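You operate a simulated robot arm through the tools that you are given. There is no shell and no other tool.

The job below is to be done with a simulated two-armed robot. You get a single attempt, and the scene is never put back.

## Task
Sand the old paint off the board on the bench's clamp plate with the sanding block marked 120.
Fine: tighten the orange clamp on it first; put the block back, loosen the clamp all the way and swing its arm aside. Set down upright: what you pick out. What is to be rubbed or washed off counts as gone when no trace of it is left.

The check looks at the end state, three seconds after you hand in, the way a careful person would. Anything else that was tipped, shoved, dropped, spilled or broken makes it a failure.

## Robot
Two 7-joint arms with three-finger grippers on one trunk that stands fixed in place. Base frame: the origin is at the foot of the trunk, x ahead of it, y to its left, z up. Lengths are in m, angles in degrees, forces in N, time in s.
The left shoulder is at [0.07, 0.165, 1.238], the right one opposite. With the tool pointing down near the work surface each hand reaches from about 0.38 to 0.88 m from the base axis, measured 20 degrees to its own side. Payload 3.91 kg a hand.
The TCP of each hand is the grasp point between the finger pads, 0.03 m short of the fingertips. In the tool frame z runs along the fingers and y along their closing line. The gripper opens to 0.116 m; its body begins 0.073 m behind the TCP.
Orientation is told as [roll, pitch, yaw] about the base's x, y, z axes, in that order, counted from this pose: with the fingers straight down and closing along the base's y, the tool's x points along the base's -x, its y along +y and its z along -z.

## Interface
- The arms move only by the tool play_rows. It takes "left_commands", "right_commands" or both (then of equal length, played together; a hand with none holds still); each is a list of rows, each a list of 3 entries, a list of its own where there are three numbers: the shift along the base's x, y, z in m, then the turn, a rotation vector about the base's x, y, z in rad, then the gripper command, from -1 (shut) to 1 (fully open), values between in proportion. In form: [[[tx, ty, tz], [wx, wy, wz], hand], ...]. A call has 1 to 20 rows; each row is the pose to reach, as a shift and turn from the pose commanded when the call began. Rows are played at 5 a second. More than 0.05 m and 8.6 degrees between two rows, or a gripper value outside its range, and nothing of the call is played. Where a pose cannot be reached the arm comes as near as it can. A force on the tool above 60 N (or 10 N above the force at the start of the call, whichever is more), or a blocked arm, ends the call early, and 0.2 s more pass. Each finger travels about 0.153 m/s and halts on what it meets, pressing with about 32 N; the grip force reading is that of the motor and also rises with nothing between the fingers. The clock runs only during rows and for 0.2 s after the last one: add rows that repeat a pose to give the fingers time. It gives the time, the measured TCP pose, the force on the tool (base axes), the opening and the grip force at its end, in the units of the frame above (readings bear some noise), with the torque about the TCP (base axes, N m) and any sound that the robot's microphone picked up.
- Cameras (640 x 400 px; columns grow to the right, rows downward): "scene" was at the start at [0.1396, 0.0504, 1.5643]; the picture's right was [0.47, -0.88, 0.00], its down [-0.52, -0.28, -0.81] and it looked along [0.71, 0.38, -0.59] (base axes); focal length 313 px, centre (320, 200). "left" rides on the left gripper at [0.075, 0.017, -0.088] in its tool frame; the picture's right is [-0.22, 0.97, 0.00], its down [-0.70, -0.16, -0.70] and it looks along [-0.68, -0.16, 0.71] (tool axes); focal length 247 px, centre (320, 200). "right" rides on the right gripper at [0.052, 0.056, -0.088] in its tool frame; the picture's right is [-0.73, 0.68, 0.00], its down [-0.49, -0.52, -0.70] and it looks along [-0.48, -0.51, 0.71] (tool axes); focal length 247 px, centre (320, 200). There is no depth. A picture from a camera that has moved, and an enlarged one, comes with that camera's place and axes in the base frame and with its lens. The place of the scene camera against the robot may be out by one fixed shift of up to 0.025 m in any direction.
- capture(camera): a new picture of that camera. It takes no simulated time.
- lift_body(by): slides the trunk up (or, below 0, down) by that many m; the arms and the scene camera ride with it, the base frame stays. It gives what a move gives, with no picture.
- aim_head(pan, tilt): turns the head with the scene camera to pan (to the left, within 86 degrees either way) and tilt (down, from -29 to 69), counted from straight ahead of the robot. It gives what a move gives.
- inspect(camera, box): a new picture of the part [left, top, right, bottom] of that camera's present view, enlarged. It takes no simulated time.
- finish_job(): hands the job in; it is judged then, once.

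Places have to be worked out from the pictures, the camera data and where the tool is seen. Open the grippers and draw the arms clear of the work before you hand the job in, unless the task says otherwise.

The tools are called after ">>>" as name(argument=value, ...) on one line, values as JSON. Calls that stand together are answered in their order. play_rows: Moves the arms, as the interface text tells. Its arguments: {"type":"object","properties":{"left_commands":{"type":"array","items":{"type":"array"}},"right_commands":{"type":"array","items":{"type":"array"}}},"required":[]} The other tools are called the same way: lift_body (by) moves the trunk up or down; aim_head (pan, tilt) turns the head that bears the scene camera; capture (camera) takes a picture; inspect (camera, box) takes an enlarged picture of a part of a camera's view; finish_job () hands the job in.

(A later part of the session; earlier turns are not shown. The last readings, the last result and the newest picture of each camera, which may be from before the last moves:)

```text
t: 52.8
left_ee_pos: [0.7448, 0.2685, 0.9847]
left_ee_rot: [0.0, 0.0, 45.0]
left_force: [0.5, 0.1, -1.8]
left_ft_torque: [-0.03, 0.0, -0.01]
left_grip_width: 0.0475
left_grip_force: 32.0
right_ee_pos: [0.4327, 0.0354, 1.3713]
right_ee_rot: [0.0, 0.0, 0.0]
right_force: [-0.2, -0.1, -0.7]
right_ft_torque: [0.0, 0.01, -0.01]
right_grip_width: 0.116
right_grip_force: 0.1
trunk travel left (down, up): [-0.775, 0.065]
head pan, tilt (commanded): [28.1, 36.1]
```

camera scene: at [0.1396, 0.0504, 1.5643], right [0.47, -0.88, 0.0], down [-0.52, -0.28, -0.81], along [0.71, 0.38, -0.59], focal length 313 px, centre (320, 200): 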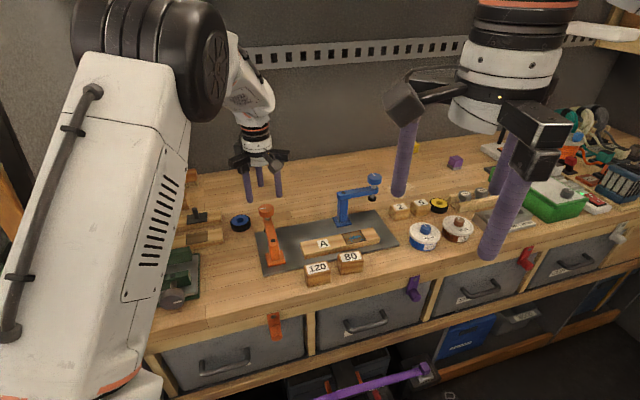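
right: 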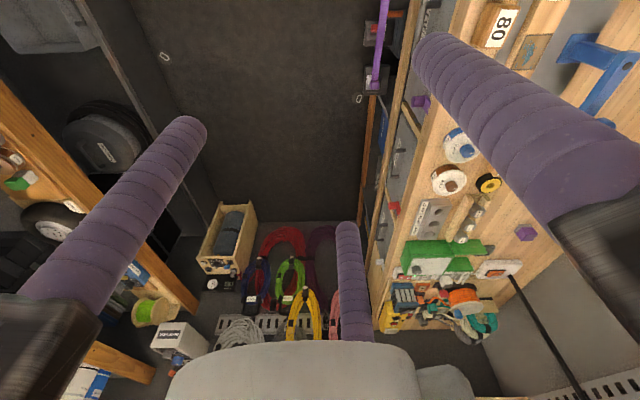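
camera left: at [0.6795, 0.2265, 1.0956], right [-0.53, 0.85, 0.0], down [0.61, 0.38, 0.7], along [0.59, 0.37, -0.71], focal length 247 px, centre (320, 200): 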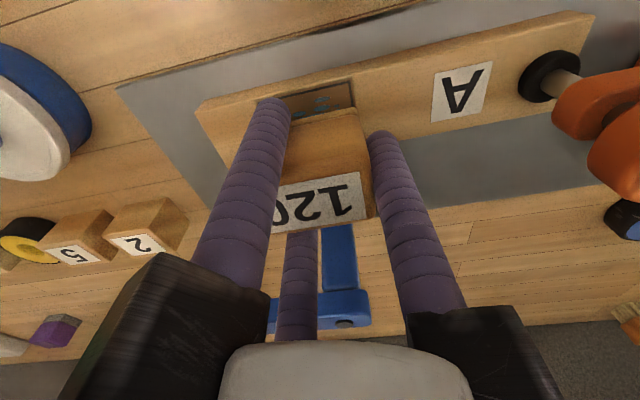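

>>> play_rows(left_commands=[[[0, 0, -0.001], [0, 0, 0], -1], [[0, 0, -0.002], [0, 0, 0], -1], [[0, 0, -0.003], [0, 0, 0], -1], [[0, 0, -0.003], [0, 0, 0], -1]])

>>> inspect(camera="left", box=[220, 60, 400, 200])

```text
t: 53.8
left_ee_pos: [0.7426, 0.2699, 0.9803]
left_ee_rot: [0.2, 0.0, 45.0]
left_force: [-0.4, -0.5, -0.8]
left_ft_torque: [-0.02, -0.01, -0.03]
left_grip_width: 0.0478
left_grip_force: 32.0
right_ee_pos: [0.4325, 0.0362, 1.3717]
right_ee_rot: [-0.1, 0.0, 0.0]
right_force: [0.6, 0.7, -0.5]
right_ft_torque: [0.02, -0.01, 0.0]
right_grip_width: 0.1161
right_grip_force: 0.1
trunk travel left (down, up): [-0.775, 0.065]
head pan, tilt (commanded): [28.1, 36.1]
```

```text
2.86 times, centred on (310, 130) of left
camera zoom: at [0.6792, 0.2272, 1.0684], right [-0.53, 0.85, 0.0], down [0.61, 0.38, 0.7], along [0.59, 0.37, -0.71], focal length 706 px, centre (349, 400)
```

zoom: 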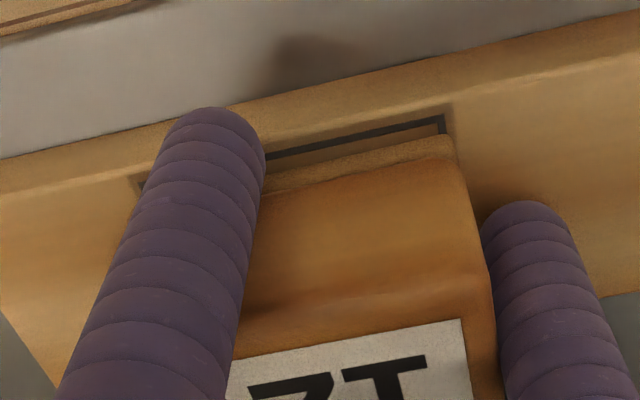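

Not touching yet, a few mm remain. I continue down in 1 mm steps.

>>> play_rows(left_commands=[[[0, 0, -0.001], [0, 0, 0], -1], [[0, 0, -0.002], [0, 0, 0], -1], [[0, 0, -0.003], [0, 0, 0], -1], [[0, 0, -0.004], [0, 0, 0], -1], [[0, 0, -0.004], [0, 0, 0], -1]])

```text
t: 55.0
left_ee_pos: [0.7432, 0.2688, 0.9808]
left_ee_rot: [-0.1, -0.3, 45.0]
left_force: [3.0, 3.1, 22.4]
left_ft_torque: [0.05, 0.19, 0.04]
left_grip_width: 0.0476
left_grip_force: 32.0
right_ee_pos: [0.4295, 0.0358, 1.3725]
right_ee_rot: [0.1, -0.2, -0.1]
right_force: [-0.1, -0.3, 0.3]
right_ft_torque: [0.01, 0.04, -0.02]
right_grip_width: 0.1162
right_grip_force: 0.1
trunk travel left (down, up): [-0.775, 0.065]
head pan, tilt (commanded): [28.1, 36.1]
```

Contact at TCP z 0.980 (22 N). I ease to about 13 N and start sanding strokes along the board, ±22 mm.

>>> play_rows(left_commands=[[[0, 0, 0.0015], [0, 0, 0], -1], [[0.0085, -0.0085, 0.0015], [0, 0, 0], -1], [[0.0156, -0.0156, 0.0015], [0, 0, 0], -1], [[0.0085, -0.0085, 0.0015], [0, 0, 0], -1], [[0, 0, 0.0015], [0, 0, 0], -1], [[-0.0085, 0.0085, 0.0015], [0, 0, 0], -1], [[-0.0156, 0.0156, 0.0015], [0, 0, 0], -1], [[-0.0085, 0.0085, 0.0015], [0, 0, 0], -1], [[0, 0, 0.0015], [0, 0, 0], -1], [[0.0085, -0.0085, 0.0015], [0, 0, 0], -1], [[0.0156, -0.0156, 0.0015], [0, 0, 0], -1], [[0.0085, -0.0085, 0.0015], [0, 0, 0], -1], [[0, 0, 0.0015], [0, 0, 0], -1], [[-0.0085, 0.0085, 0.0015], [0, 0, 0], -1], [[-0.0156, 0.0156, 0.0015], [0, 0, 0], -1], [[-0.0085, 0.0085, 0.0015], [0, 0, 0], -1], [[0, 0, 0.0015], [0, 0, 0], -1]])

>>> inspect(camera="left", box=[220, 60, 400, 200])

>>> inspect(camera="scene", box=[280, 170, 420, 270])

```text
t: 58.6
left_ee_pos: [0.7435, 0.2684, 0.9798]
left_ee_rot: [0.1, -0.1, 45.0]
left_force: [-1.7, 4.9, 12.1]
left_ft_torque: [-0.09, -0.14, 0.06]
left_grip_width: 0.0475
left_grip_force: 31.9
right_ee_pos: [0.4323, 0.0352, 1.3714]
right_ee_rot: [0.1, -0.1, 0.0]
right_force: [0.1, -0.7, 0.3]
right_ft_torque: [0.04, 0.01, 0.0]
right_grip_width: 0.116
right_grip_force: 0.0
trunk travel left (down, up): [-0.775, 0.065]
head pan, tilt (commanded): [28.1, 36.1]
```

```text
2.86 times, centred on (310, 130) of left
camera zoom: at [0.6784, 0.2265, 1.0678], right [-0.53, 0.85, 0.0], down [0.61, 0.38, 0.7], along [0.59, 0.37, -0.71], focal length 706 px, centre (349, 400)
```

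zoom: 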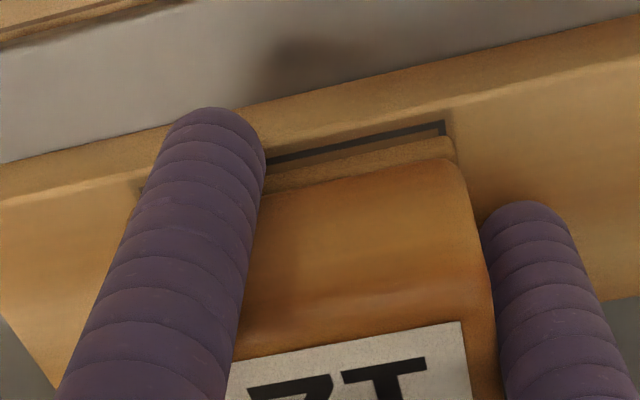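

```text
4.00 times, centred on (350, 220) of scene
camera zoom: at [0.1379, 0.0496, 1.5645], right [0.47, -0.88, 0.0], down [-0.52, -0.28, -0.81], along [0.71, 0.38, -0.59], focal length 1253 px, centre (200, 120)
```

zoom: 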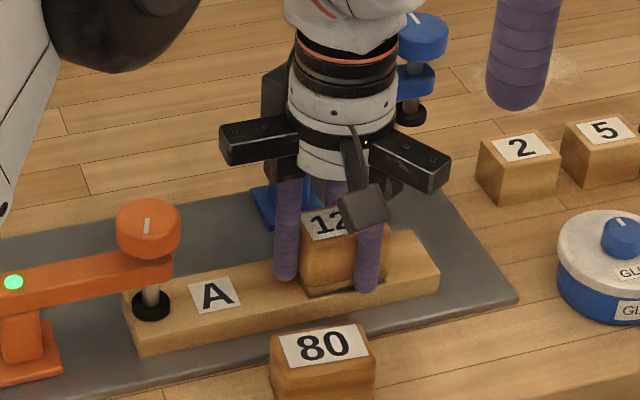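

The stroke force was fine (about 12 N) and the board stays put. I sand further with the block shifted 6 mm to each side, so the whole board width is covered.

>>> play_rows(left_commands=[[[-0.0042, -0.0042, 0], [0, 0, 0], -1], [[0.0042, -0.0127, 0], [0, 0, 0], -1], [[0.0127, -0.0212, 0], [0, 0, 0], -1], [[0.0042, -0.0127, 0], [0, 0, 0], -1], [[-0.0042, -0.0042, 0], [0, 0, 0], -1], [[-0.0127, 0.0042, 0], [0, 0, 0], -1], [[-0.0184, 0.0099, 0], [0, 0, 0], -1], [[-0.0127, 0.0042, 0], [0, 0, 0], -1], [[-0.0042, -0.0042, 0], [0, 0, 0], -1], [[0, 0, 0], [0, 0, 0], -1], [[0.0042, 0.0042, 0], [0, 0, 0], -1], [[0.0127, -0.0042, 0], [0, 0, 0], -1], [[0.0212, -0.0127, 0], [0, 0, 0], -1], [[0.0127, -0.0042, 0], [0, 0, 0], -1], [[0.0042, 0.0042, 0], [0, 0, 0], -1], [[-0.0042, 0.0127, 0], [0, 0, 0], -1], [[-0.0099, 0.0184, 0], [0, 0, 0], -1], [[-0.0042, 0.0127, 0], [0, 0, 0], -1], [[0.0042, 0.0042, 0], [0, 0, 0], -1], [[0, 0, 0], [0, 0, 0], -1]])

>>> play_rows(left_commands=[[[0, 0, 0.015], [0, 0, 0], -1], [[-0.015, -0.015, 0.045], [0, 0, 0], -1], [[-0.045, -0.045, 0.06], [0, 0, 0], -1], [[-0.06, -0.06, 0.06], [0, 0, 0], -1], [[-0.06, -0.06, 0.06], [0, 0, 0], -1]])

>>> inspect(camera="scene", box=[320, 200, 400, 260])

>>> capture(camera="left")

```text
t: 62.8
left_ee_pos: [0.7436, 0.2681, 0.9799]
left_ee_rot: [-0.1, -0.1, 44.9]
left_force: [3.8, 3.0, 14.3]
left_ft_torque: [0.01, -0.09, 0.07]
left_grip_width: 0.0473
left_grip_force: 31.9
right_ee_pos: [0.4312, 0.0353, 1.3718]
right_ee_rot: [0.1, -0.1, 0.0]
right_force: [0.5, 0.2, -0.1]
right_ft_torque: [-0.02, 0.01, 0.02]
right_grip_width: 0.1162
right_grip_force: 0.0
trunk travel left (down, up): [-0.775, 0.065]
head pan, tilt (commanded): [28.1, 36.1]
```

```text
t: 64.0
left_ee_pos: [0.6824, 0.2083, 1.0383]
left_ee_rot: [0.2, 0.1, 45.0]
left_force: [-0.1, 1.2, -1.1]
left_ft_torque: [0.0, 0.01, -0.01]
left_grip_width: 0.0475
left_grip_force: 32.4
right_ee_pos: [0.4333, 0.0364, 1.3714]
right_ee_rot: [-0.1, 0.0, 0.0]
right_force: [0.1, -0.5, 1.1]
right_ft_torque: [-0.03, 0.0, 0.02]
right_grip_width: 0.116
right_grip_force: 0.1
trunk travel left (down, up): [-0.775, 0.065]
head pan, tilt (commanded): [28.1, 36.1]
```

```text
6.67 times, centred on (360, 230) of scene
camera zoom: at [0.14, 0.0511, 1.5642], right [0.47, -0.88, 0.0], down [-0.52, -0.28, -0.81], along [0.71, 0.38, -0.59], focal length 2088 px, centre (53, 0)
```

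zoom: 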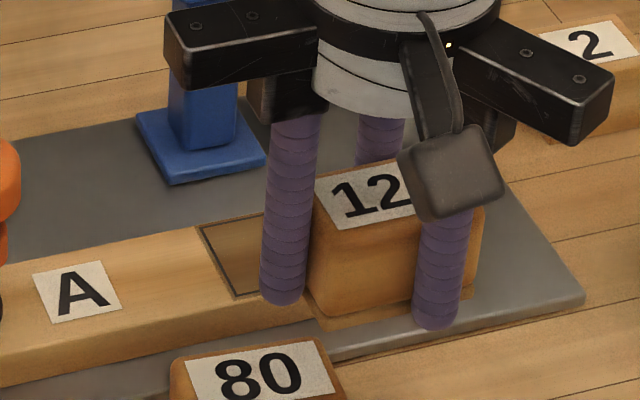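

```text
taken
camera left: at [0.6187, 0.1663, 1.126], right [-0.53, 0.85, 0.0], down [0.61, 0.38, 0.7], along [0.59, 0.37, -0.72], focal length 247 px, centre (320, 200)
```

left: 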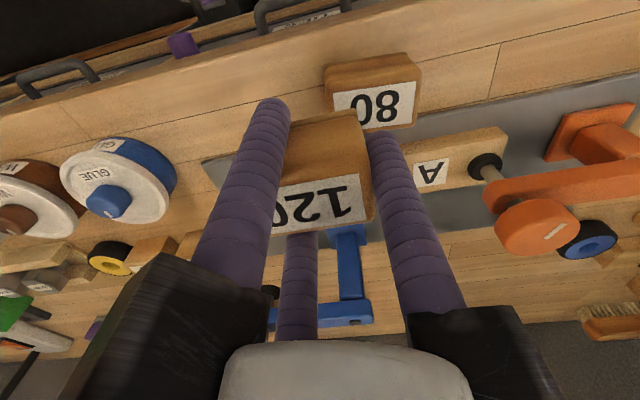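

The block still hides the patch in the scene view, so I move it back toward its home (staying high) to look at the patch.

>>> play_rows(left_commands=[[[-0.025, 0.024, 0.02], [0, 0, 0], -1], [[-0.05, 0.048, 0.02], [0, 0, 0], -1], [[-0.075, 0.071, 0.02], [0, 0, 0], -1], [[-0.099, 0.094, 0.02], [0, 0, 0], -1], [[-0.099, 0.094, 0.02], [0, 0, 0], -1]])

>>> inspect(camera="scene", box=[320, 200, 400, 250])

>>> capture(camera="scene")

```text
t: 65.2
left_ee_pos: [0.5852, 0.3016, 1.0577]
left_ee_rot: [0.1, 0.0, 45.0]
left_force: [-1.0, 0.8, -1.2]
left_ft_torque: [0.01, 0.06, 0.02]
left_grip_width: 0.0475
left_grip_force: 31.7
right_ee_pos: [0.4334, 0.0357, 1.3716]
right_ee_rot: [0.0, -0.1, 0.0]
right_force: [-0.5, -0.1, 0.0]
right_ft_torque: [0.02, -0.01, 0.01]
right_grip_width: 0.1162
right_grip_force: 0.1
trunk travel left (down, up): [-0.775, 0.065]
head pan, tilt (commanded): [28.1, 36.1]
```

```text
8.00 times, centred on (360, 225) of scene
camera zoom: at [0.1406, 0.05, 1.5642], right [0.47, -0.88, 0.0], down [-0.52, -0.28, -0.81], along [0.71, 0.38, -0.59], focal length 2506 px, centre (0, 0)
```

zoom: 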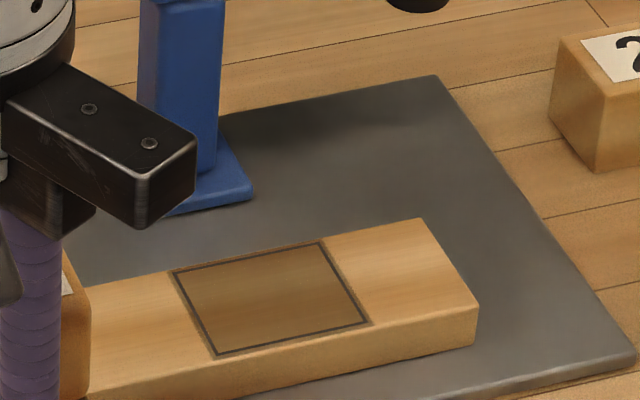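

```text
taken
camera scene: at [0.1406, 0.05, 1.5642], right [0.47, -0.88, 0.0], down [-0.52, -0.28, -0.81], along [0.71, 0.38, -0.59], focal length 313 px, centre (320, 200)
```

scene: 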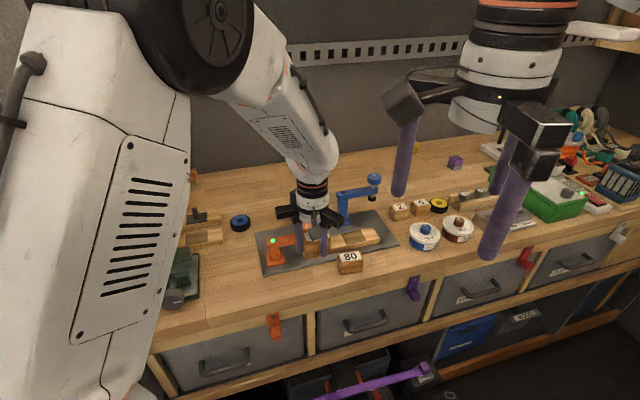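

The paint looks gone; I enlarge to check for any remaining speck.

>>> inspect(camera="scene", box=[338, 222, 386, 250])

>>> inspect(camera="left", box=[60, 130, 380, 290])

```text
13.33 times, centred on (362, 236) of scene
camera zoom: at [0.1406, 0.05, 1.5642], right [0.47, -0.88, 0.0], down [-0.52, -0.28, -0.81], along [0.71, 0.38, -0.59], focal length 4177 px, centre (-240, -280)
```

zoom: 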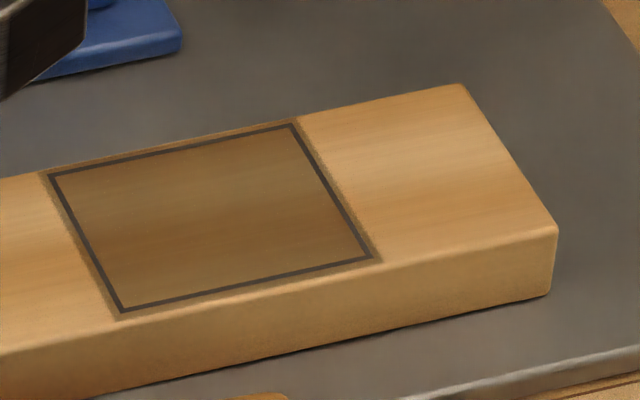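

```text
2.00 times, centred on (220, 210) of left
camera zoom: at [0.52, 0.26, 1.1449], right [-0.53, 0.85, 0.0], down [0.61, 0.38, 0.7], along [0.59, 0.37, -0.72], focal length 494 px, centre (520, 180)
```

zoom: 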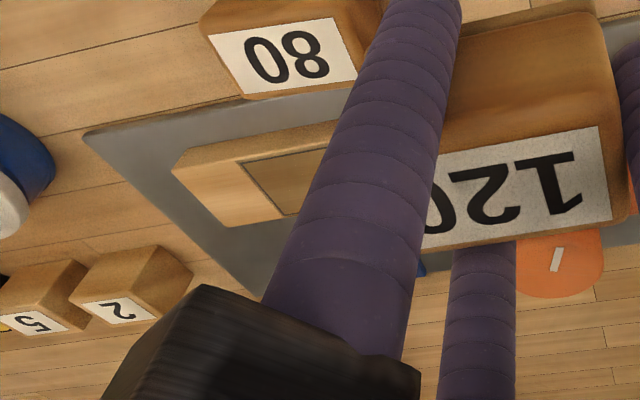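

The board is clean with no trace of blue. I take the block back down to its home spot (block low over the bench first, then slowly).

>>> play_rows(left_commands=[[[-0.0005, -0.001, -0.02], [0, 0, -0.02], -1], [[-0.0005, -0.001, -0.045], [0, 0, -0.02], -1], [[-0.0005, -0.001, -0.065], [0, 0, -0.02], -1], [[-0.0005, -0.001, -0.082], [0, 0, -0.02], -1], [[-0.0005, -0.001, -0.094], [0, 0, -0.02], -1], [[-0.0005, -0.001, -0.1], [0, 0, -0.02], -1], [[-0.0005, -0.001, -0.102], [0, 0, -0.02], -1], [[-0.0005, -0.001, -0.102], [0, 0, -0.02], -1]])

>>> inspect(camera="scene", box=[270, 210, 370, 300])

```text
t: 67.0
left_ee_pos: [0.5837, 0.3009, 0.9566]
left_ee_rot: [0.1, 0.0, 43.9]
left_force: [0.5, 0.0, -1.0]
left_ft_torque: [0.04, 0.0, 0.01]
left_grip_width: 0.0474
left_grip_force: 32.0
right_ee_pos: [0.4335, 0.0345, 1.3707]
right_ee_rot: [0.0, -0.1, 0.0]
right_force: [0.3, -0.9, 0.7]
right_ft_torque: [-0.01, 0.0, 0.0]
right_grip_width: 0.1158
right_grip_force: 0.0
trunk travel left (down, up): [-0.775, 0.065]
head pan, tilt (commanded): [28.1, 36.1]
```

```text
4.44 times, centred on (320, 255) of scene
camera zoom: at [0.1398, 0.0504, 1.5642], right [0.47, -0.88, 0.0], down [-0.52, -0.28, -0.81], along [0.71, 0.38, -0.59], focal length 1392 px, centre (320, -44)
```

zoom: 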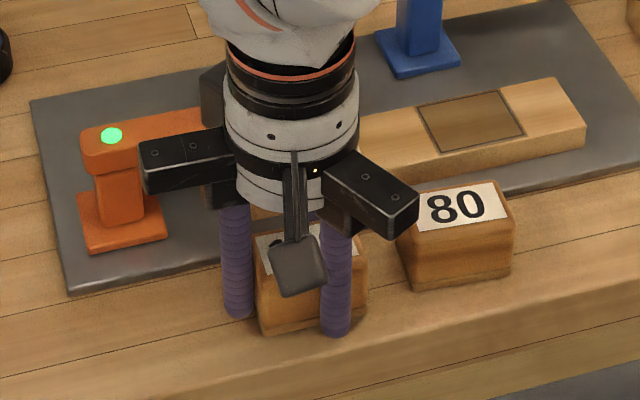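

Still just above the bench (no contact force). I lower the last millimetres until it touches.

>>> play_rows(left_commands=[[[0, 0, -0.001], [0, 0, 0], -1], [[0, 0, -0.002], [0, 0, 0], -1], [[0, 0, -0.003], [0, 0, 0], -1], [[0, 0, -0.0035], [0, 0, 0], -1], [[0, 0, -0.0035], [0, 0, 0], -1]])

```text
t: 68.2
left_ee_pos: [0.5841, 0.3012, 0.9527]
left_ee_rot: [0.0, -0.1, 44.0]
left_force: [0.5, -0.2, -1.7]
left_ft_torque: [0.01, -0.02, -0.01]
left_grip_width: 0.0475
left_grip_force: 31.9
right_ee_pos: [0.4324, 0.0361, 1.3717]
right_ee_rot: [0.0, 0.0, -0.1]
right_force: [-1.1, -0.5, 0.1]
right_ft_torque: [0.05, 0.01, 0.0]
right_grip_width: 0.1163
right_grip_force: 0.0
trunk travel left (down, up): [-0.775, 0.065]
head pan, tilt (commanded): [28.1, 36.1]
```

>>> play_rows(left_commands=[[[0, 0, -0.0007], [0, 0, 0], -1], [[0, 0, -0.0014], [0, 0, 0], -1], [[0, 0, -0.0014], [0, 0, 0], -1]])

```text
t: 69.0
left_ee_pos: [0.5842, 0.3014, 0.9524]
left_ee_rot: [-0.1, 0.0, 43.8]
left_force: [0.0, 0.5, 4.5]
left_ft_torque: [-0.09, -0.07, 0.02]
left_grip_width: 0.0475
left_grip_force: 32.3
right_ee_pos: [0.4326, 0.0358, 1.3725]
right_ee_rot: [0.0, 0.0, 0.0]
right_force: [-1.1, -0.2, 0.7]
right_ft_torque: [0.02, 0.03, 0.05]
right_grip_width: 0.116
right_grip_force: 0.1
trunk travel left (down, up): [-0.775, 0.065]
head pan, tilt (commanded): [28.1, 36.1]
```

Contact of 4.5 N: the block stands on the bench. I open narrowly (0.065), then rise straight up.

>>> play_rows(left_commands=[[[0, 0, 0], [0, 0, 0], -0.1], [[0, 0, 0], [0, 0, 0], 0.05], [[0, 0, 0.0005], [0, 0, 0], 0.12], [[0, 0, 0.0005], [0, 0, 0], 0.12]])

>>> capture(camera="left")

```text
t: 70.0
left_ee_pos: [0.5831, 0.301, 0.9516]
left_ee_rot: [0.1, 0.0, 43.9]
left_force: [-0.6, 0.7, -0.5]
left_ft_torque: [-0.02, 0.02, -0.02]
left_grip_width: 0.0652
left_grip_force: 0.1
right_ee_pos: [0.4323, 0.0357, 1.3705]
right_ee_rot: [0.0, -0.1, 0.1]
right_force: [0.5, 1.6, 0.9]
right_ft_torque: [0.0, 0.0, -0.01]
right_grip_width: 0.1159
right_grip_force: 0.0
trunk travel left (down, up): [-0.775, 0.065]
head pan, tilt (commanded): [28.1, 36.1]
```

```text
taken
camera left: at [0.5192, 0.2612, 1.0396], right [-0.51, 0.86, 0.0], down [0.61, 0.37, 0.7], along [0.6, 0.36, -0.71], focal length 247 px, centre (320, 200)
```

left: 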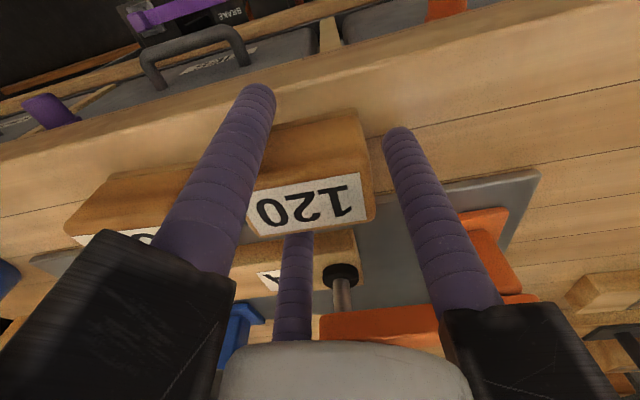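

The fingers are free of the block, which stands upright. I rise straight up to clear it.

>>> play_rows(left_commands=[[[0, 0, 0.012], [0, 0, 0], 0.12], [[0, 0, 0.03], [0, 0, 0], 0.12], [[0, 0, 0.06], [0, 0, 0], 0.12], [[0, 0, 0.1], [0, 0, 0], 0.12], [[0, 0, 0.14], [0, 0, 0], 0.2], [[0, 0, 0.14], [0, 0, 0], 0.2]])

>>> inspect(camera="scene", box=[250, 190, 410, 300])

>>> capture(camera="left")

```text
t: 71.4
left_ee_pos: [0.5837, 0.3007, 1.0925]
left_ee_rot: [0.1, 0.0, 43.9]
left_force: [0.1, 0.0, -0.6]
left_ft_torque: [-0.01, 0.01, 0.04]
left_grip_width: 0.0695
left_grip_force: 0.1
right_ee_pos: [0.4336, 0.0353, 1.3703]
right_ee_rot: [-0.1, 0.0, 0.0]
right_force: [-0.7, 0.3, 0.3]
right_ft_torque: [0.0, -0.02, 0.04]
right_grip_width: 0.1159
right_grip_force: 0.1
trunk travel left (down, up): [-0.775, 0.065]
head pan, tilt (commanded): [28.1, 36.1]
```

```text
3.64 times, centred on (330, 245) of scene
camera zoom: at [0.1405, 0.0507, 1.5642], right [0.47, -0.88, 0.0], down [-0.52, -0.28, -0.81], along [0.71, 0.38, -0.59], focal length 1139 px, centre (284, 36)
```

zoom: 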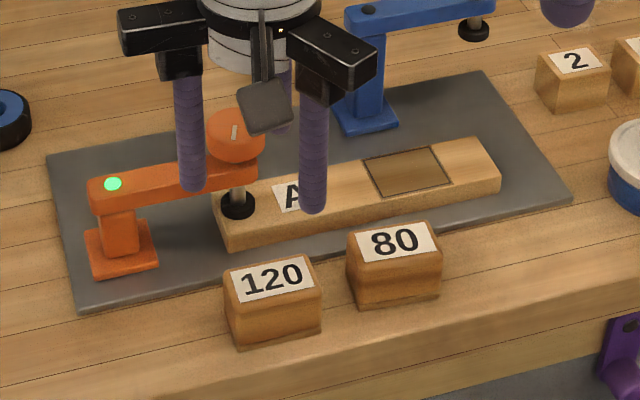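

```text
taken
camera left: at [0.5193, 0.2601, 1.18], right [-0.51, 0.86, 0.0], down [0.61, 0.37, 0.7], along [0.6, 0.36, -0.72], focal length 247 px, centre (320, 200)
```

left: 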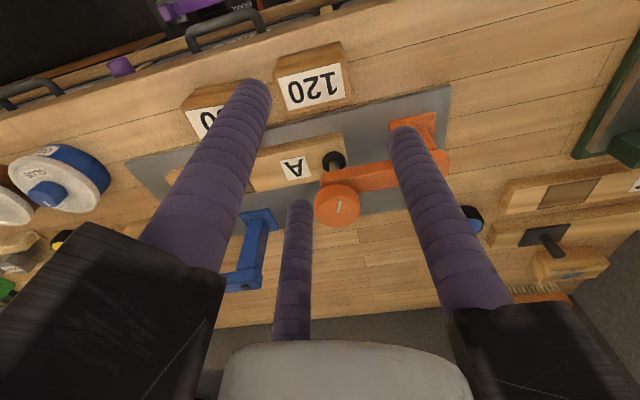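

I compare the block's place with the original view using the same box, and look closely at the sanded surface.

>>> inspect(camera="scene", box=[295, 245, 375, 295])

>>> inspect(camera="scene", box=[330, 210, 390, 250])

```text
8.00 times, centred on (335, 270) of scene
camera zoom: at [0.1405, 0.0507, 1.5642], right [0.47, -0.88, 0.0], down [-0.52, -0.28, -0.81], along [0.71, 0.38, -0.59], focal length 2506 px, centre (200, -360)
```

zoom: 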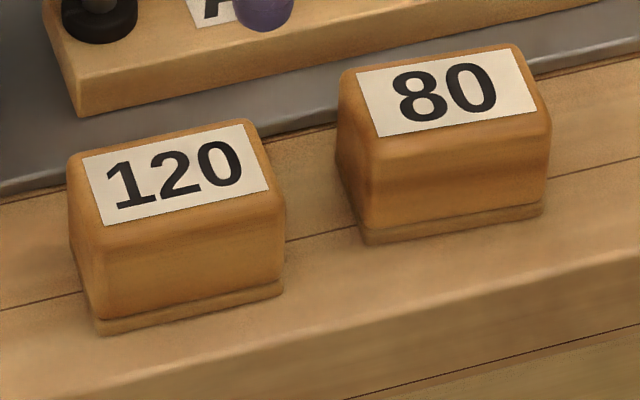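

```text
10.00 times, centred on (360, 230) of scene
camera zoom: at [0.1405, 0.0507, 1.5642], right [0.47, -0.88, 0.0], down [-0.52, -0.28, -0.81], along [0.71, 0.38, -0.59], focal length 3132 px, centre (-80, -100)
```

zoom: 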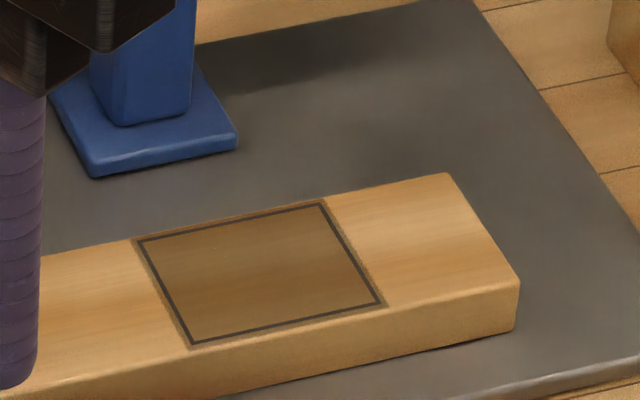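

The patch is clean, and block 120 stands upright on its spot within a few mm, with nothing else moved. Now I go above the clamp knob with the wrist at about −60° so I can loosen it counter-clockwise.

>>> play_rows(left_commands=[[[0.005, 0.004, 0.01], [0, 0, -0.14], 0.2], [[0.01, 0.009, 0.01], [0, 0, -0.28], 0.2], [[0.016, 0.014, 0.01], [0, 0, -0.42], 0.2], [[0.022, 0.019, 0.01], [0, 0, -0.56], 0.2], [[0.028, 0.024, 0.01], [0, 0, -0.7], 0.2], [[0.034, 0.029, 0.01], [0, 0, -0.84], 0.2], [[0.04, 0.034, 0.01], [0, 0, -0.98], 0.2], [[0.046, 0.039, 0.01], [0, 0, -1.12], 0.2], [[0.052, 0.044, 0.01], [0, 0, -1.26], 0.2], [[0.058, 0.049, 0.01], [0, 0, -1.4], 0.2], [[0.063, 0.054, 0.01], [0, 0, -1.54], 0.2], [[0.0685, 0.0583, 0.01], [0, 0, -1.68], 0.2], [[0.0685, 0.0583, 0.01], [0, 0, -1.813], 0.2], [[0.0685, 0.0583, 0.01], [0, 0, -1.813], 0.2]])

>>> capture(camera="left")

>>> inspect(camera="left", box=[260, 50, 400, 180])

```text
t: 74.4
left_ee_pos: [0.653, 0.3591, 1.102]
left_ee_rot: [0.0, 0.1, -60.2]
left_force: [0.0, 0.3, -0.4]
left_ft_torque: [0.01, 0.02, -0.01]
left_grip_width: 0.0696
left_grip_force: 0.0
right_ee_pos: [0.4316, 0.0348, 1.3721]
right_ee_rot: [0.1, 0.0, 0.1]
right_force: [-0.3, 0.6, -0.3]
right_ft_torque: [0.0, 0.03, 0.01]
right_grip_width: 0.1157
right_grip_force: 0.0
trunk travel left (down, up): [-0.775, 0.065]
head pan, tilt (commanded): [28.1, 36.1]
```

```text
taken
camera left: at [0.6313, 0.4316, 1.1896], right [0.96, 0.29, 0.0], down [0.21, -0.68, 0.7], along [0.2, -0.67, -0.71], focal length 247 px, centre (320, 200)
```

left: 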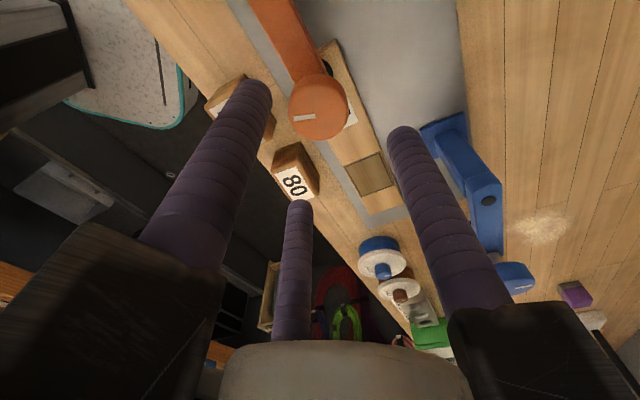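

```text
3.08 times, centred on (330, 115) of left
camera zoom: at [0.6313, 0.4316, 1.1896], right [0.96, 0.29, 0.0], down [0.21, -0.68, 0.7], along [0.2, -0.67, -0.71], focal length 760 px, centre (289, 462)
```

zoom: 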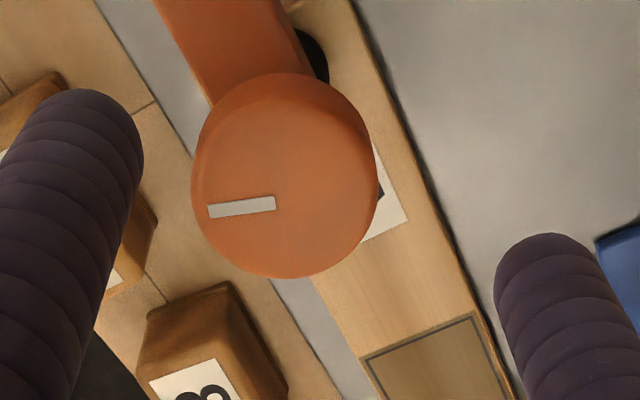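

The knob is centred under the hand. I descend around it to TCP z 1.036.

>>> play_rows(left_commands=[[[0, 0, -0.02], [0, 0, 0], 0.2], [[0, 0, -0.04], [0, 0, 0], 0.2], [[0, 0, -0.055], [0, 0, 0], 0.2], [[0, 0, -0.065], [0, 0, 0], 0.2], [[0, 0, -0.066], [0, 0, 0], 0.2]])

>>> inspect(camera="scene", box=[290, 215, 325, 250])

```text
t: 75.6
left_ee_pos: [0.6523, 0.3593, 1.0361]
left_ee_rot: [0.2, 0.0, -60.1]
left_force: [-0.7, -0.7, -0.4]
left_ft_torque: [0.01, 0.0, -0.01]
left_grip_width: 0.0694
left_grip_force: 0.1
right_ee_pos: [0.4318, 0.0356, 1.3719]
right_ee_rot: [0.0, 0.0, 0.0]
right_force: [-0.1, -0.3, -0.2]
right_ft_torque: [-0.04, -0.02, -0.01]
right_grip_width: 0.116
right_grip_force: 0.1
trunk travel left (down, up): [-0.775, 0.065]
head pan, tilt (commanded): [28.1, 36.1]
```

```text
11.43 times, centred on (308, 232) of scene
camera zoom: at [0.1396, 0.0503, 1.5643], right [0.47, -0.88, 0.0], down [-0.52, -0.28, -0.81], along [0.71, 0.38, -0.59], focal length 3580 px, centre (463, -171)
```

zoom: 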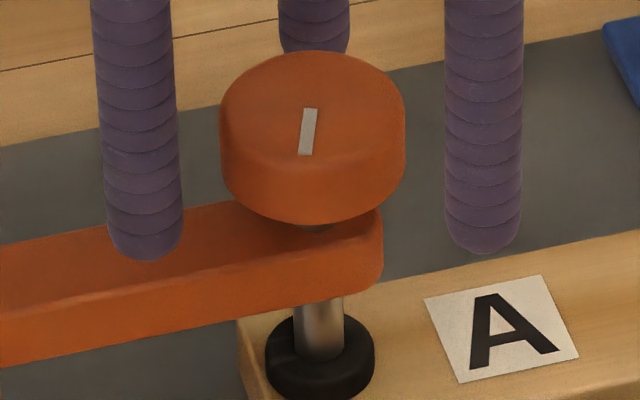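

I grip the knob and turn counter-clockwise about 118°, rising with the screw.

>>> play_rows(left_commands=[[[0, 0, 0], [0, 0, 0], -1], [[0, 0, 0], [0, 0, 0], -1], [[0, 0, 0.0003], [0, 0, 0.147], -1], [[0, 0, 0.0007], [0, 0, 0.294], -1], [[0, 0, 0.001], [0, 0, 0.441], -1], [[0, 0, 0.0014], [0, 0, 0.588], -1], [[0, 0, 0.0017], [0, 0, 0.735], -1], [[0, 0, 0.0021], [0, 0, 0.882], -1], [[0, 0, 0.0024], [0, 0, 1.029], -1], [[0, 0, 0.0028], [0, 0, 1.176], -1], [[0, 0, 0.0031], [0, 0, 1.323], -1], [[0, 0, 0.0035], [0, 0, 1.47], -1], [[0, 0, 0.0038], [0, 0, 1.617], -1], [[0, 0, 0.0042], [0, 0, 1.764], -1], [[0, 0, 0.0045], [0, 0, 1.911], -1], [[0, 0, 0.0049], [0, 0, 2.058], -1]])

>>> inspect(camera="scene", box=[290, 215, 325, 250])

>>> inspect(camera="scene", box=[250, 180, 410, 300])

```text
t: 79.0
left_ee_pos: [0.6539, 0.3603, 1.0389]
left_ee_rot: [0.1, 0.2, 57.9]
left_force: [-4.5, 3.8, -14.5]
left_ft_torque: [0.21, -0.03, 0.02]
left_grip_width: 0.0404
left_grip_force: 43.9
right_ee_pos: [0.4331, 0.0374, 1.3707]
right_ee_rot: [-0.2, 0.0, -0.1]
right_force: [1.1, 0.3, 0.1]
right_ft_torque: [-0.01, -0.02, 0.01]
right_grip_width: 0.1159
right_grip_force: 0.0
trunk travel left (down, up): [-0.775, 0.065]
head pan, tilt (commanded): [28.1, 36.1]
```

```text
11.43 times, centred on (308, 232) of scene
camera zoom: at [0.1407, 0.0523, 1.5641], right [0.47, -0.88, 0.0], down [-0.52, -0.28, -0.81], along [0.71, 0.38, -0.59], focal length 3580 px, centre (463, -171)
```

zoom: 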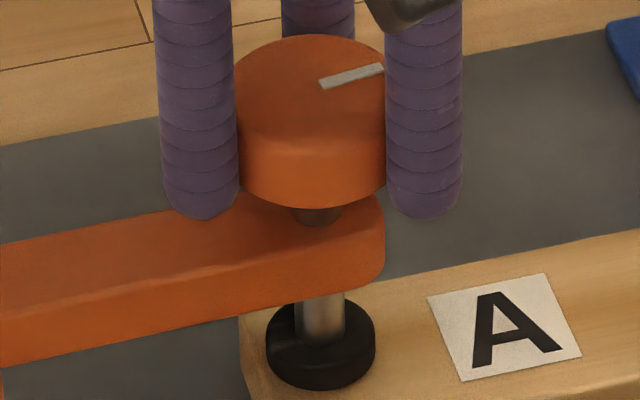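

```text
3.33 times, centred on (330, 240) of scene
camera zoom: at [0.1407, 0.0523, 1.5641], right [0.47, -0.88, 0.0], down [-0.52, -0.28, -0.81], along [0.71, 0.38, -0.59], focal length 1044 px, centre (287, 67)
```

zoom: 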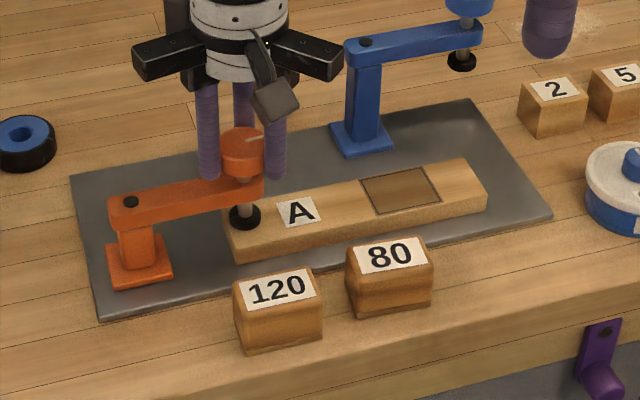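

The dot went dark and the knob rose about 4 mm: it is loosening. I release, wind back and take another counter-clockwise stroke.

>>> play_rows(left_commands=[[[0, 0, 0], [0, 0, 0], 0.2], [[0, 0, -0.002], [0, 0, 0], 0.2], [[0, 0, -0.003], [0, 0, -0.147], 0.2], [[0, 0, -0.003], [0, 0, -0.294], 0.2], [[0, 0, -0.003], [0, 0, -0.441], 0.2], [[0, 0, -0.003], [0, 0, -0.588], 0.2], [[0, 0, -0.003], [0, 0, -0.735], 0.2], [[0, 0, -0.003], [0, 0, -0.882], 0.2], [[0, 0, -0.003], [0, 0, -1.029], 0.2], [[0, 0, -0.003], [0, 0, -1.176], 0.2], [[0, 0, -0.003], [0, 0, -1.323], 0.2], [[0, 0, -0.003], [0, 0, -1.47], 0.2], [[0, 0, -0.003], [0, 0, -1.617], 0.2], [[0, 0, -0.003], [0, 0, -1.764], 0.2], [[0, 0, -0.003], [0, 0, -1.911], 0.2], [[0, 0, -0.003], [0, 0, -2.058], 0.2], [[0, 0, -0.003], [0, 0, -2.058], 0.2]])

>>> inspect(camera="scene", box=[290, 215, 325, 250])

>>> capture(camera="left")

```text
t: 82.6
left_ee_pos: [0.652, 0.3589, 1.0371]
left_ee_rot: [-0.1, 0.0, -60.0]
left_force: [0.5, -0.9, 0.1]
left_ft_torque: [0.03, -0.02, 0.03]
left_grip_width: 0.0694
left_grip_force: 0.2
right_ee_pos: [0.4309, 0.035, 1.3726]
right_ee_rot: [-0.1, 0.0, 0.0]
right_force: [-0.3, 0.3, 0.2]
right_ft_torque: [0.02, -0.02, -0.03]
right_grip_width: 0.1161
right_grip_force: 0.0
trunk travel left (down, up): [-0.775, 0.065]
head pan, tilt (commanded): [28.1, 36.1]
```

```text
11.43 times, centred on (308, 232) of scene
camera zoom: at [0.1397, 0.0503, 1.5643], right [0.47, -0.88, 0.0], down [-0.52, -0.28, -0.81], along [0.71, 0.38, -0.59], focal length 3580 px, centre (463, -171)
```

zoom: 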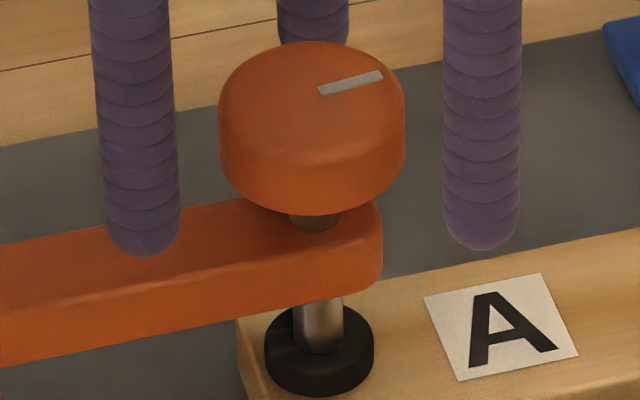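

```text
taken
camera left: at [0.6303, 0.4319, 1.1255], right [0.96, 0.29, 0.0], down [0.21, -0.68, 0.7], along [0.2, -0.67, -0.71], focal length 247 px, centre (320, 200)
```

left: 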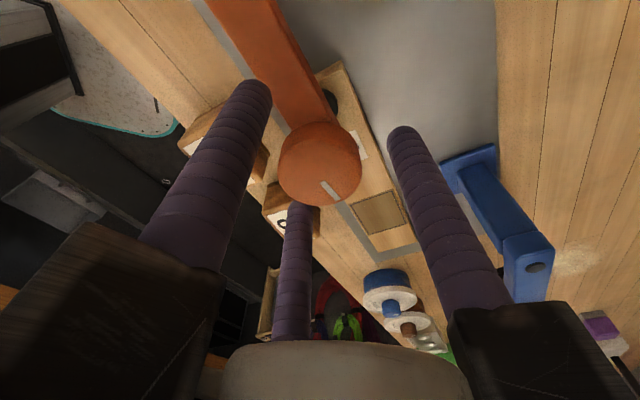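

The knob is rising about 3 mm per 110°. I grip again and take the next counter-clockwise stroke with a slower rise.

>>> play_rows(left_commands=[[[0, 0, 0], [0, 0, 0], -1], [[0, 0, 0], [0, 0, 0], -1], [[0, 0, 0.0002], [0, 0, 0.147], -1], [[0, 0, 0.0005], [0, 0, 0.294], -1], [[0, 0, 0.0007], [0, 0, 0.441], -1], [[0, 0, 0.001], [0, 0, 0.588], -1], [[0, 0, 0.0012], [0, 0, 0.735], -1], [[0, 0, 0.0015], [0, 0, 0.882], -1], [[0, 0, 0.0017], [0, 0, 1.029], -1], [[0, 0, 0.002], [0, 0, 1.176], -1]])

>>> inspect(camera="scene", box=[290, 215, 325, 250])

```text
t: 84.8
left_ee_pos: [0.6529, 0.3607, 1.0398]
left_ee_rot: [0.1, 0.0, 7.5]
left_force: [-1.9, 0.4, 1.4]
left_ft_torque: [0.22, -0.28, -0.03]
left_grip_width: 0.0407
left_grip_force: 45.4
right_ee_pos: [0.4322, 0.0361, 1.3726]
right_ee_rot: [0.0, -0.1, 0.0]
right_force: [-0.4, 0.1, 0.4]
right_ft_torque: [-0.02, -0.03, 0.01]
right_grip_width: 0.116
right_grip_force: 0.2
trunk travel left (down, up): [-0.775, 0.065]
head pan, tilt (commanded): [28.1, 36.1]
```

```text
11.43 times, centred on (308, 232) of scene
camera zoom: at [0.1393, 0.0503, 1.5643], right [0.47, -0.88, 0.0], down [-0.52, -0.28, -0.81], along [0.71, 0.38, -0.59], focal length 3580 px, centre (463, -171)
```

zoom: 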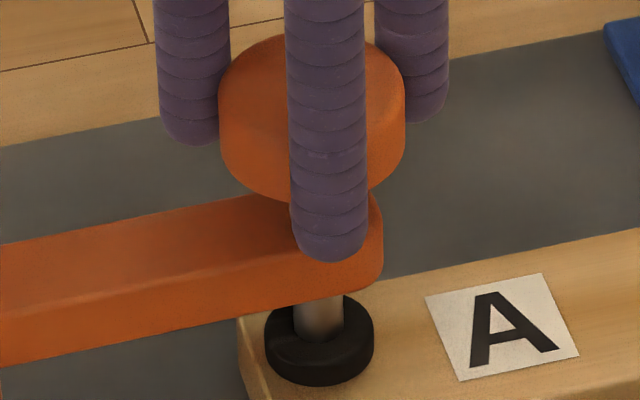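

Following well, no stop yet. I continue this stroke.

>>> play_rows(left_commands=[[[0, 0, 0.0002], [0, 0, 0.147], -1], [[0, 0, 0.0005], [0, 0, 0.294], -1], [[0, 0, 0.0007], [0, 0, 0.441], -1], [[0, 0, 0.001], [0, 0, 0.588], -1], [[0, 0, 0.0012], [0, 0, 0.735], -1], [[0, 0, 0.0015], [0, 0, 0.882], -1]])

>>> inspect(camera="scene", box=[290, 215, 325, 250])

```text
t: 86.2
left_ee_pos: [0.6516, 0.3605, 1.0416]
left_ee_rot: [0.0, -0.1, 57.9]
left_force: [3.5, 4.0, 7.9]
left_ft_torque: [0.37, -0.05, -0.53]
left_grip_width: 0.0406
left_grip_force: 45.1
right_ee_pos: [0.4326, 0.0353, 1.3723]
right_ee_rot: [-0.1, -0.1, 0.0]
right_force: [-0.5, -0.3, 0.2]
right_ft_torque: [0.01, 0.02, -0.01]
right_grip_width: 0.1161
right_grip_force: 0.0
trunk travel left (down, up): [-0.775, 0.065]
head pan, tilt (commanded): [28.1, 36.1]
```

```text
11.43 times, centred on (308, 232) of scene
camera zoom: at [0.1396, 0.0507, 1.5643], right [0.47, -0.88, 0.0], down [-0.52, -0.28, -0.81], along [0.71, 0.38, -0.59], focal length 3580 px, centre (463, -171)
```

zoom: 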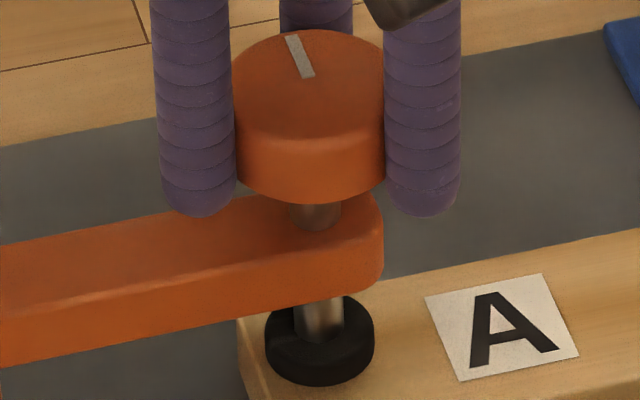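

Torque of −0.53 N·m and the mark is back at its initial direction: the open stop seems reached. I confirm with a further small turn.

>>> play_rows(left_commands=[[[0, 0, 0], [0, 0, 0.147], -1], [[0, 0, 0], [0, 0, 0.294], -1], [[0, 0, 0], [0, 0, 0.294], -1]])

>>> inspect(camera="scene", box=[290, 215, 325, 250])

```text
t: 87.0
left_ee_pos: [0.6521, 0.36, 1.0405]
left_ee_rot: [0.0, 0.0, 74.8]
left_force: [3.9, 4.3, 8.2]
left_ft_torque: [0.08, -0.29, -0.43]
left_grip_width: 0.0408
left_grip_force: 44.4
right_ee_pos: [0.432, 0.0355, 1.3722]
right_ee_rot: [0.0, 0.0, -0.1]
right_force: [-0.2, 0.1, -0.9]
right_ft_torque: [-0.01, 0.02, 0.01]
right_grip_width: 0.1161
right_grip_force: 0.0
trunk travel left (down, up): [-0.775, 0.065]
head pan, tilt (commanded): [28.1, 36.1]
```

```text
11.43 times, centred on (308, 232) of scene
camera zoom: at [0.1391, 0.0506, 1.5643], right [0.47, -0.88, 0.0], down [-0.52, -0.28, -0.81], along [0.71, 0.38, -0.59], focal length 3580 px, centre (463, -171)
```

zoom: 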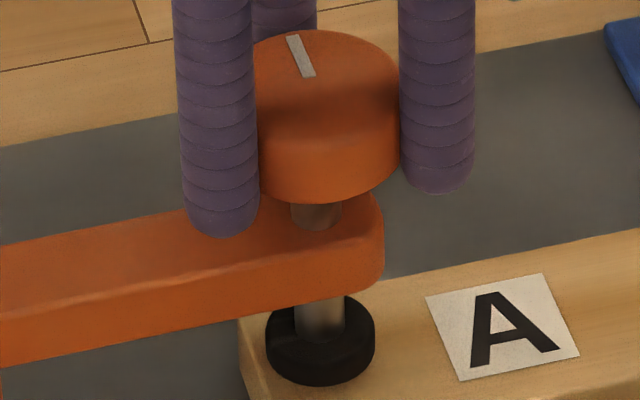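

The mark does not move any more, so the screw is fully open at its stop. I release and turn the wrist to −14° so the arm lies between two fingers for the swing back.

>>> play_rows(left_commands=[[[0, 0, 0], [0, 0, 0], 0.2], [[0, 0, 0], [0, 0, 0], 0.2], [[0, 0, 0], [0, 0, -0.141], 0.2], [[0, 0, 0], [0, 0, -0.282], 0.2], [[0, 0, 0], [0, 0, -0.423], 0.2], [[0, 0, 0], [0, 0, -0.564], 0.2], [[0, 0, 0], [0, 0, -0.705], 0.2], [[0, 0, 0], [0, 0, -0.846], 0.2], [[0, 0, 0], [0, 0, -0.987], 0.2], [[0, 0, 0], [0, 0, -1.128], 0.2], [[0, 0, 0], [0, 0, -1.269], 0.2], [[0, 0, 0], [0, 0, -1.41], 0.2], [[0, 0, 0], [0, 0, -1.55], 0.2], [[0, 0, -0.004], [0, 0, -1.55], 0.2], [[0, 0, -0.004], [0, 0, -1.55], 0.2]])

>>> capture(camera="left")

>>> inspect(camera="scene", box=[270, 180, 350, 260])

```text
t: 90.2
left_ee_pos: [0.6518, 0.3593, 1.0369]
left_ee_rot: [0.2, 0.0, -14.2]
left_force: [0.2, -1.2, 0.2]
left_ft_torque: [-0.02, -0.01, 0.01]
left_grip_width: 0.0695
left_grip_force: 0.0
right_ee_pos: [0.4321, 0.0358, 1.3718]
right_ee_rot: [-0.1, 0.0, 0.0]
right_force: [0.6, 0.7, -0.8]
right_ft_torque: [0.02, 0.01, -0.01]
right_grip_width: 0.116
right_grip_force: 0.1
trunk travel left (down, up): [-0.775, 0.065]
head pan, tilt (commanded): [28.1, 36.1]
```

```text
taken
camera left: at [0.585, 0.3935, 1.1254], right [0.45, 0.89, 0.0], down [0.64, -0.33, 0.7], along [0.62, -0.32, -0.71], focal length 247 px, centre (320, 200)
```

left: 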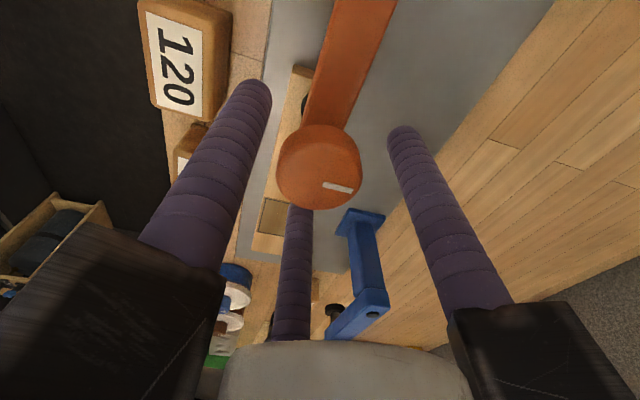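

```text
5.00 times, centred on (310, 220) of scene
camera zoom: at [0.1396, 0.0504, 1.5643], right [0.47, -0.88, 0.0], down [-0.52, -0.28, -0.81], along [0.71, 0.38, -0.59], focal length 1566 px, centre (370, 100)
```

zoom: 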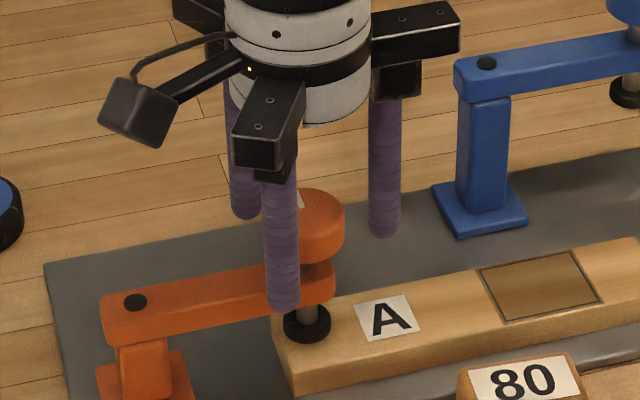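

I cage the knob loosely and swing the arm back along its arc, first half.

>>> play_rows(left_commands=[[[0, 0, -0.002], [0, 0, 0], -0.1], [[0, 0, -0.002], [0, 0, 0], -0.17], [[0, 0, -0.002], [0, 0, 0], -0.17], [[0.0079, 0.0091, -0.002], [0, 0, 0.1338], -0.17], [[0.0145, 0.0191, -0.002], [0, 0, 0.2676], -0.17], [[0.0198, 0.03, -0.002], [0, 0, 0.4014], -0.17], [[0.0235, 0.0414, -0.002], [0, 0, 0.5352], -0.17], [[0.0257, 0.0533, -0.002], [0, 0, 0.669], -0.17], [[0.0263, 0.0653, -0.002], [0, 0, 0.8028], -0.17], [[0.0263, 0.0653, -0.002], [0, 0, 0.8028], -0.17]])

>>> capture(camera="left")

>>> inspect(camera="scene", box=[220, 150, 380, 270])

```text
t: 92.4
left_ee_pos: [0.6773, 0.4252, 1.0359]
left_ee_rot: [0.2, 0.0, 32.1]
left_force: [-0.5, 0.0, 0.3]
left_ft_torque: [-0.02, -0.02, -0.01]
left_grip_width: 0.0492
left_grip_force: 0.4
right_ee_pos: [0.4331, 0.0359, 1.3717]
right_ee_rot: [0.0, 0.0, 0.0]
right_force: [-0.4, -0.3, -0.3]
right_ft_torque: [-0.02, 0.06, 0.02]
right_grip_width: 0.116
right_grip_force: 0.1
trunk travel left (down, up): [-0.775, 0.065]
head pan, tilt (commanded): [28.1, 36.1]
```

```text
taken
camera left: at [0.6065, 0.3988, 1.123], right [-0.33, 0.94, 0.0], down [0.68, 0.23, 0.7], along [0.66, 0.23, -0.71], focal length 247 px, centre (320, 200)
```

left: 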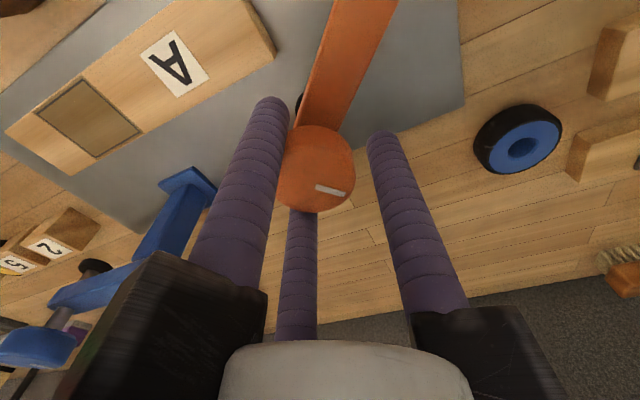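

```text
3.33 times, centred on (300, 210) of scene
camera zoom: at [0.1395, 0.0501, 1.5643], right [0.47, -0.88, 0.0], down [-0.52, -0.28, -0.81], along [0.71, 0.38, -0.59], focal length 1044 px, centre (387, 167)
```

zoom: 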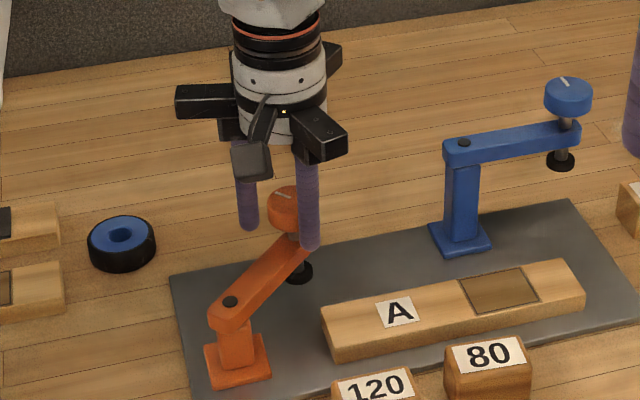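

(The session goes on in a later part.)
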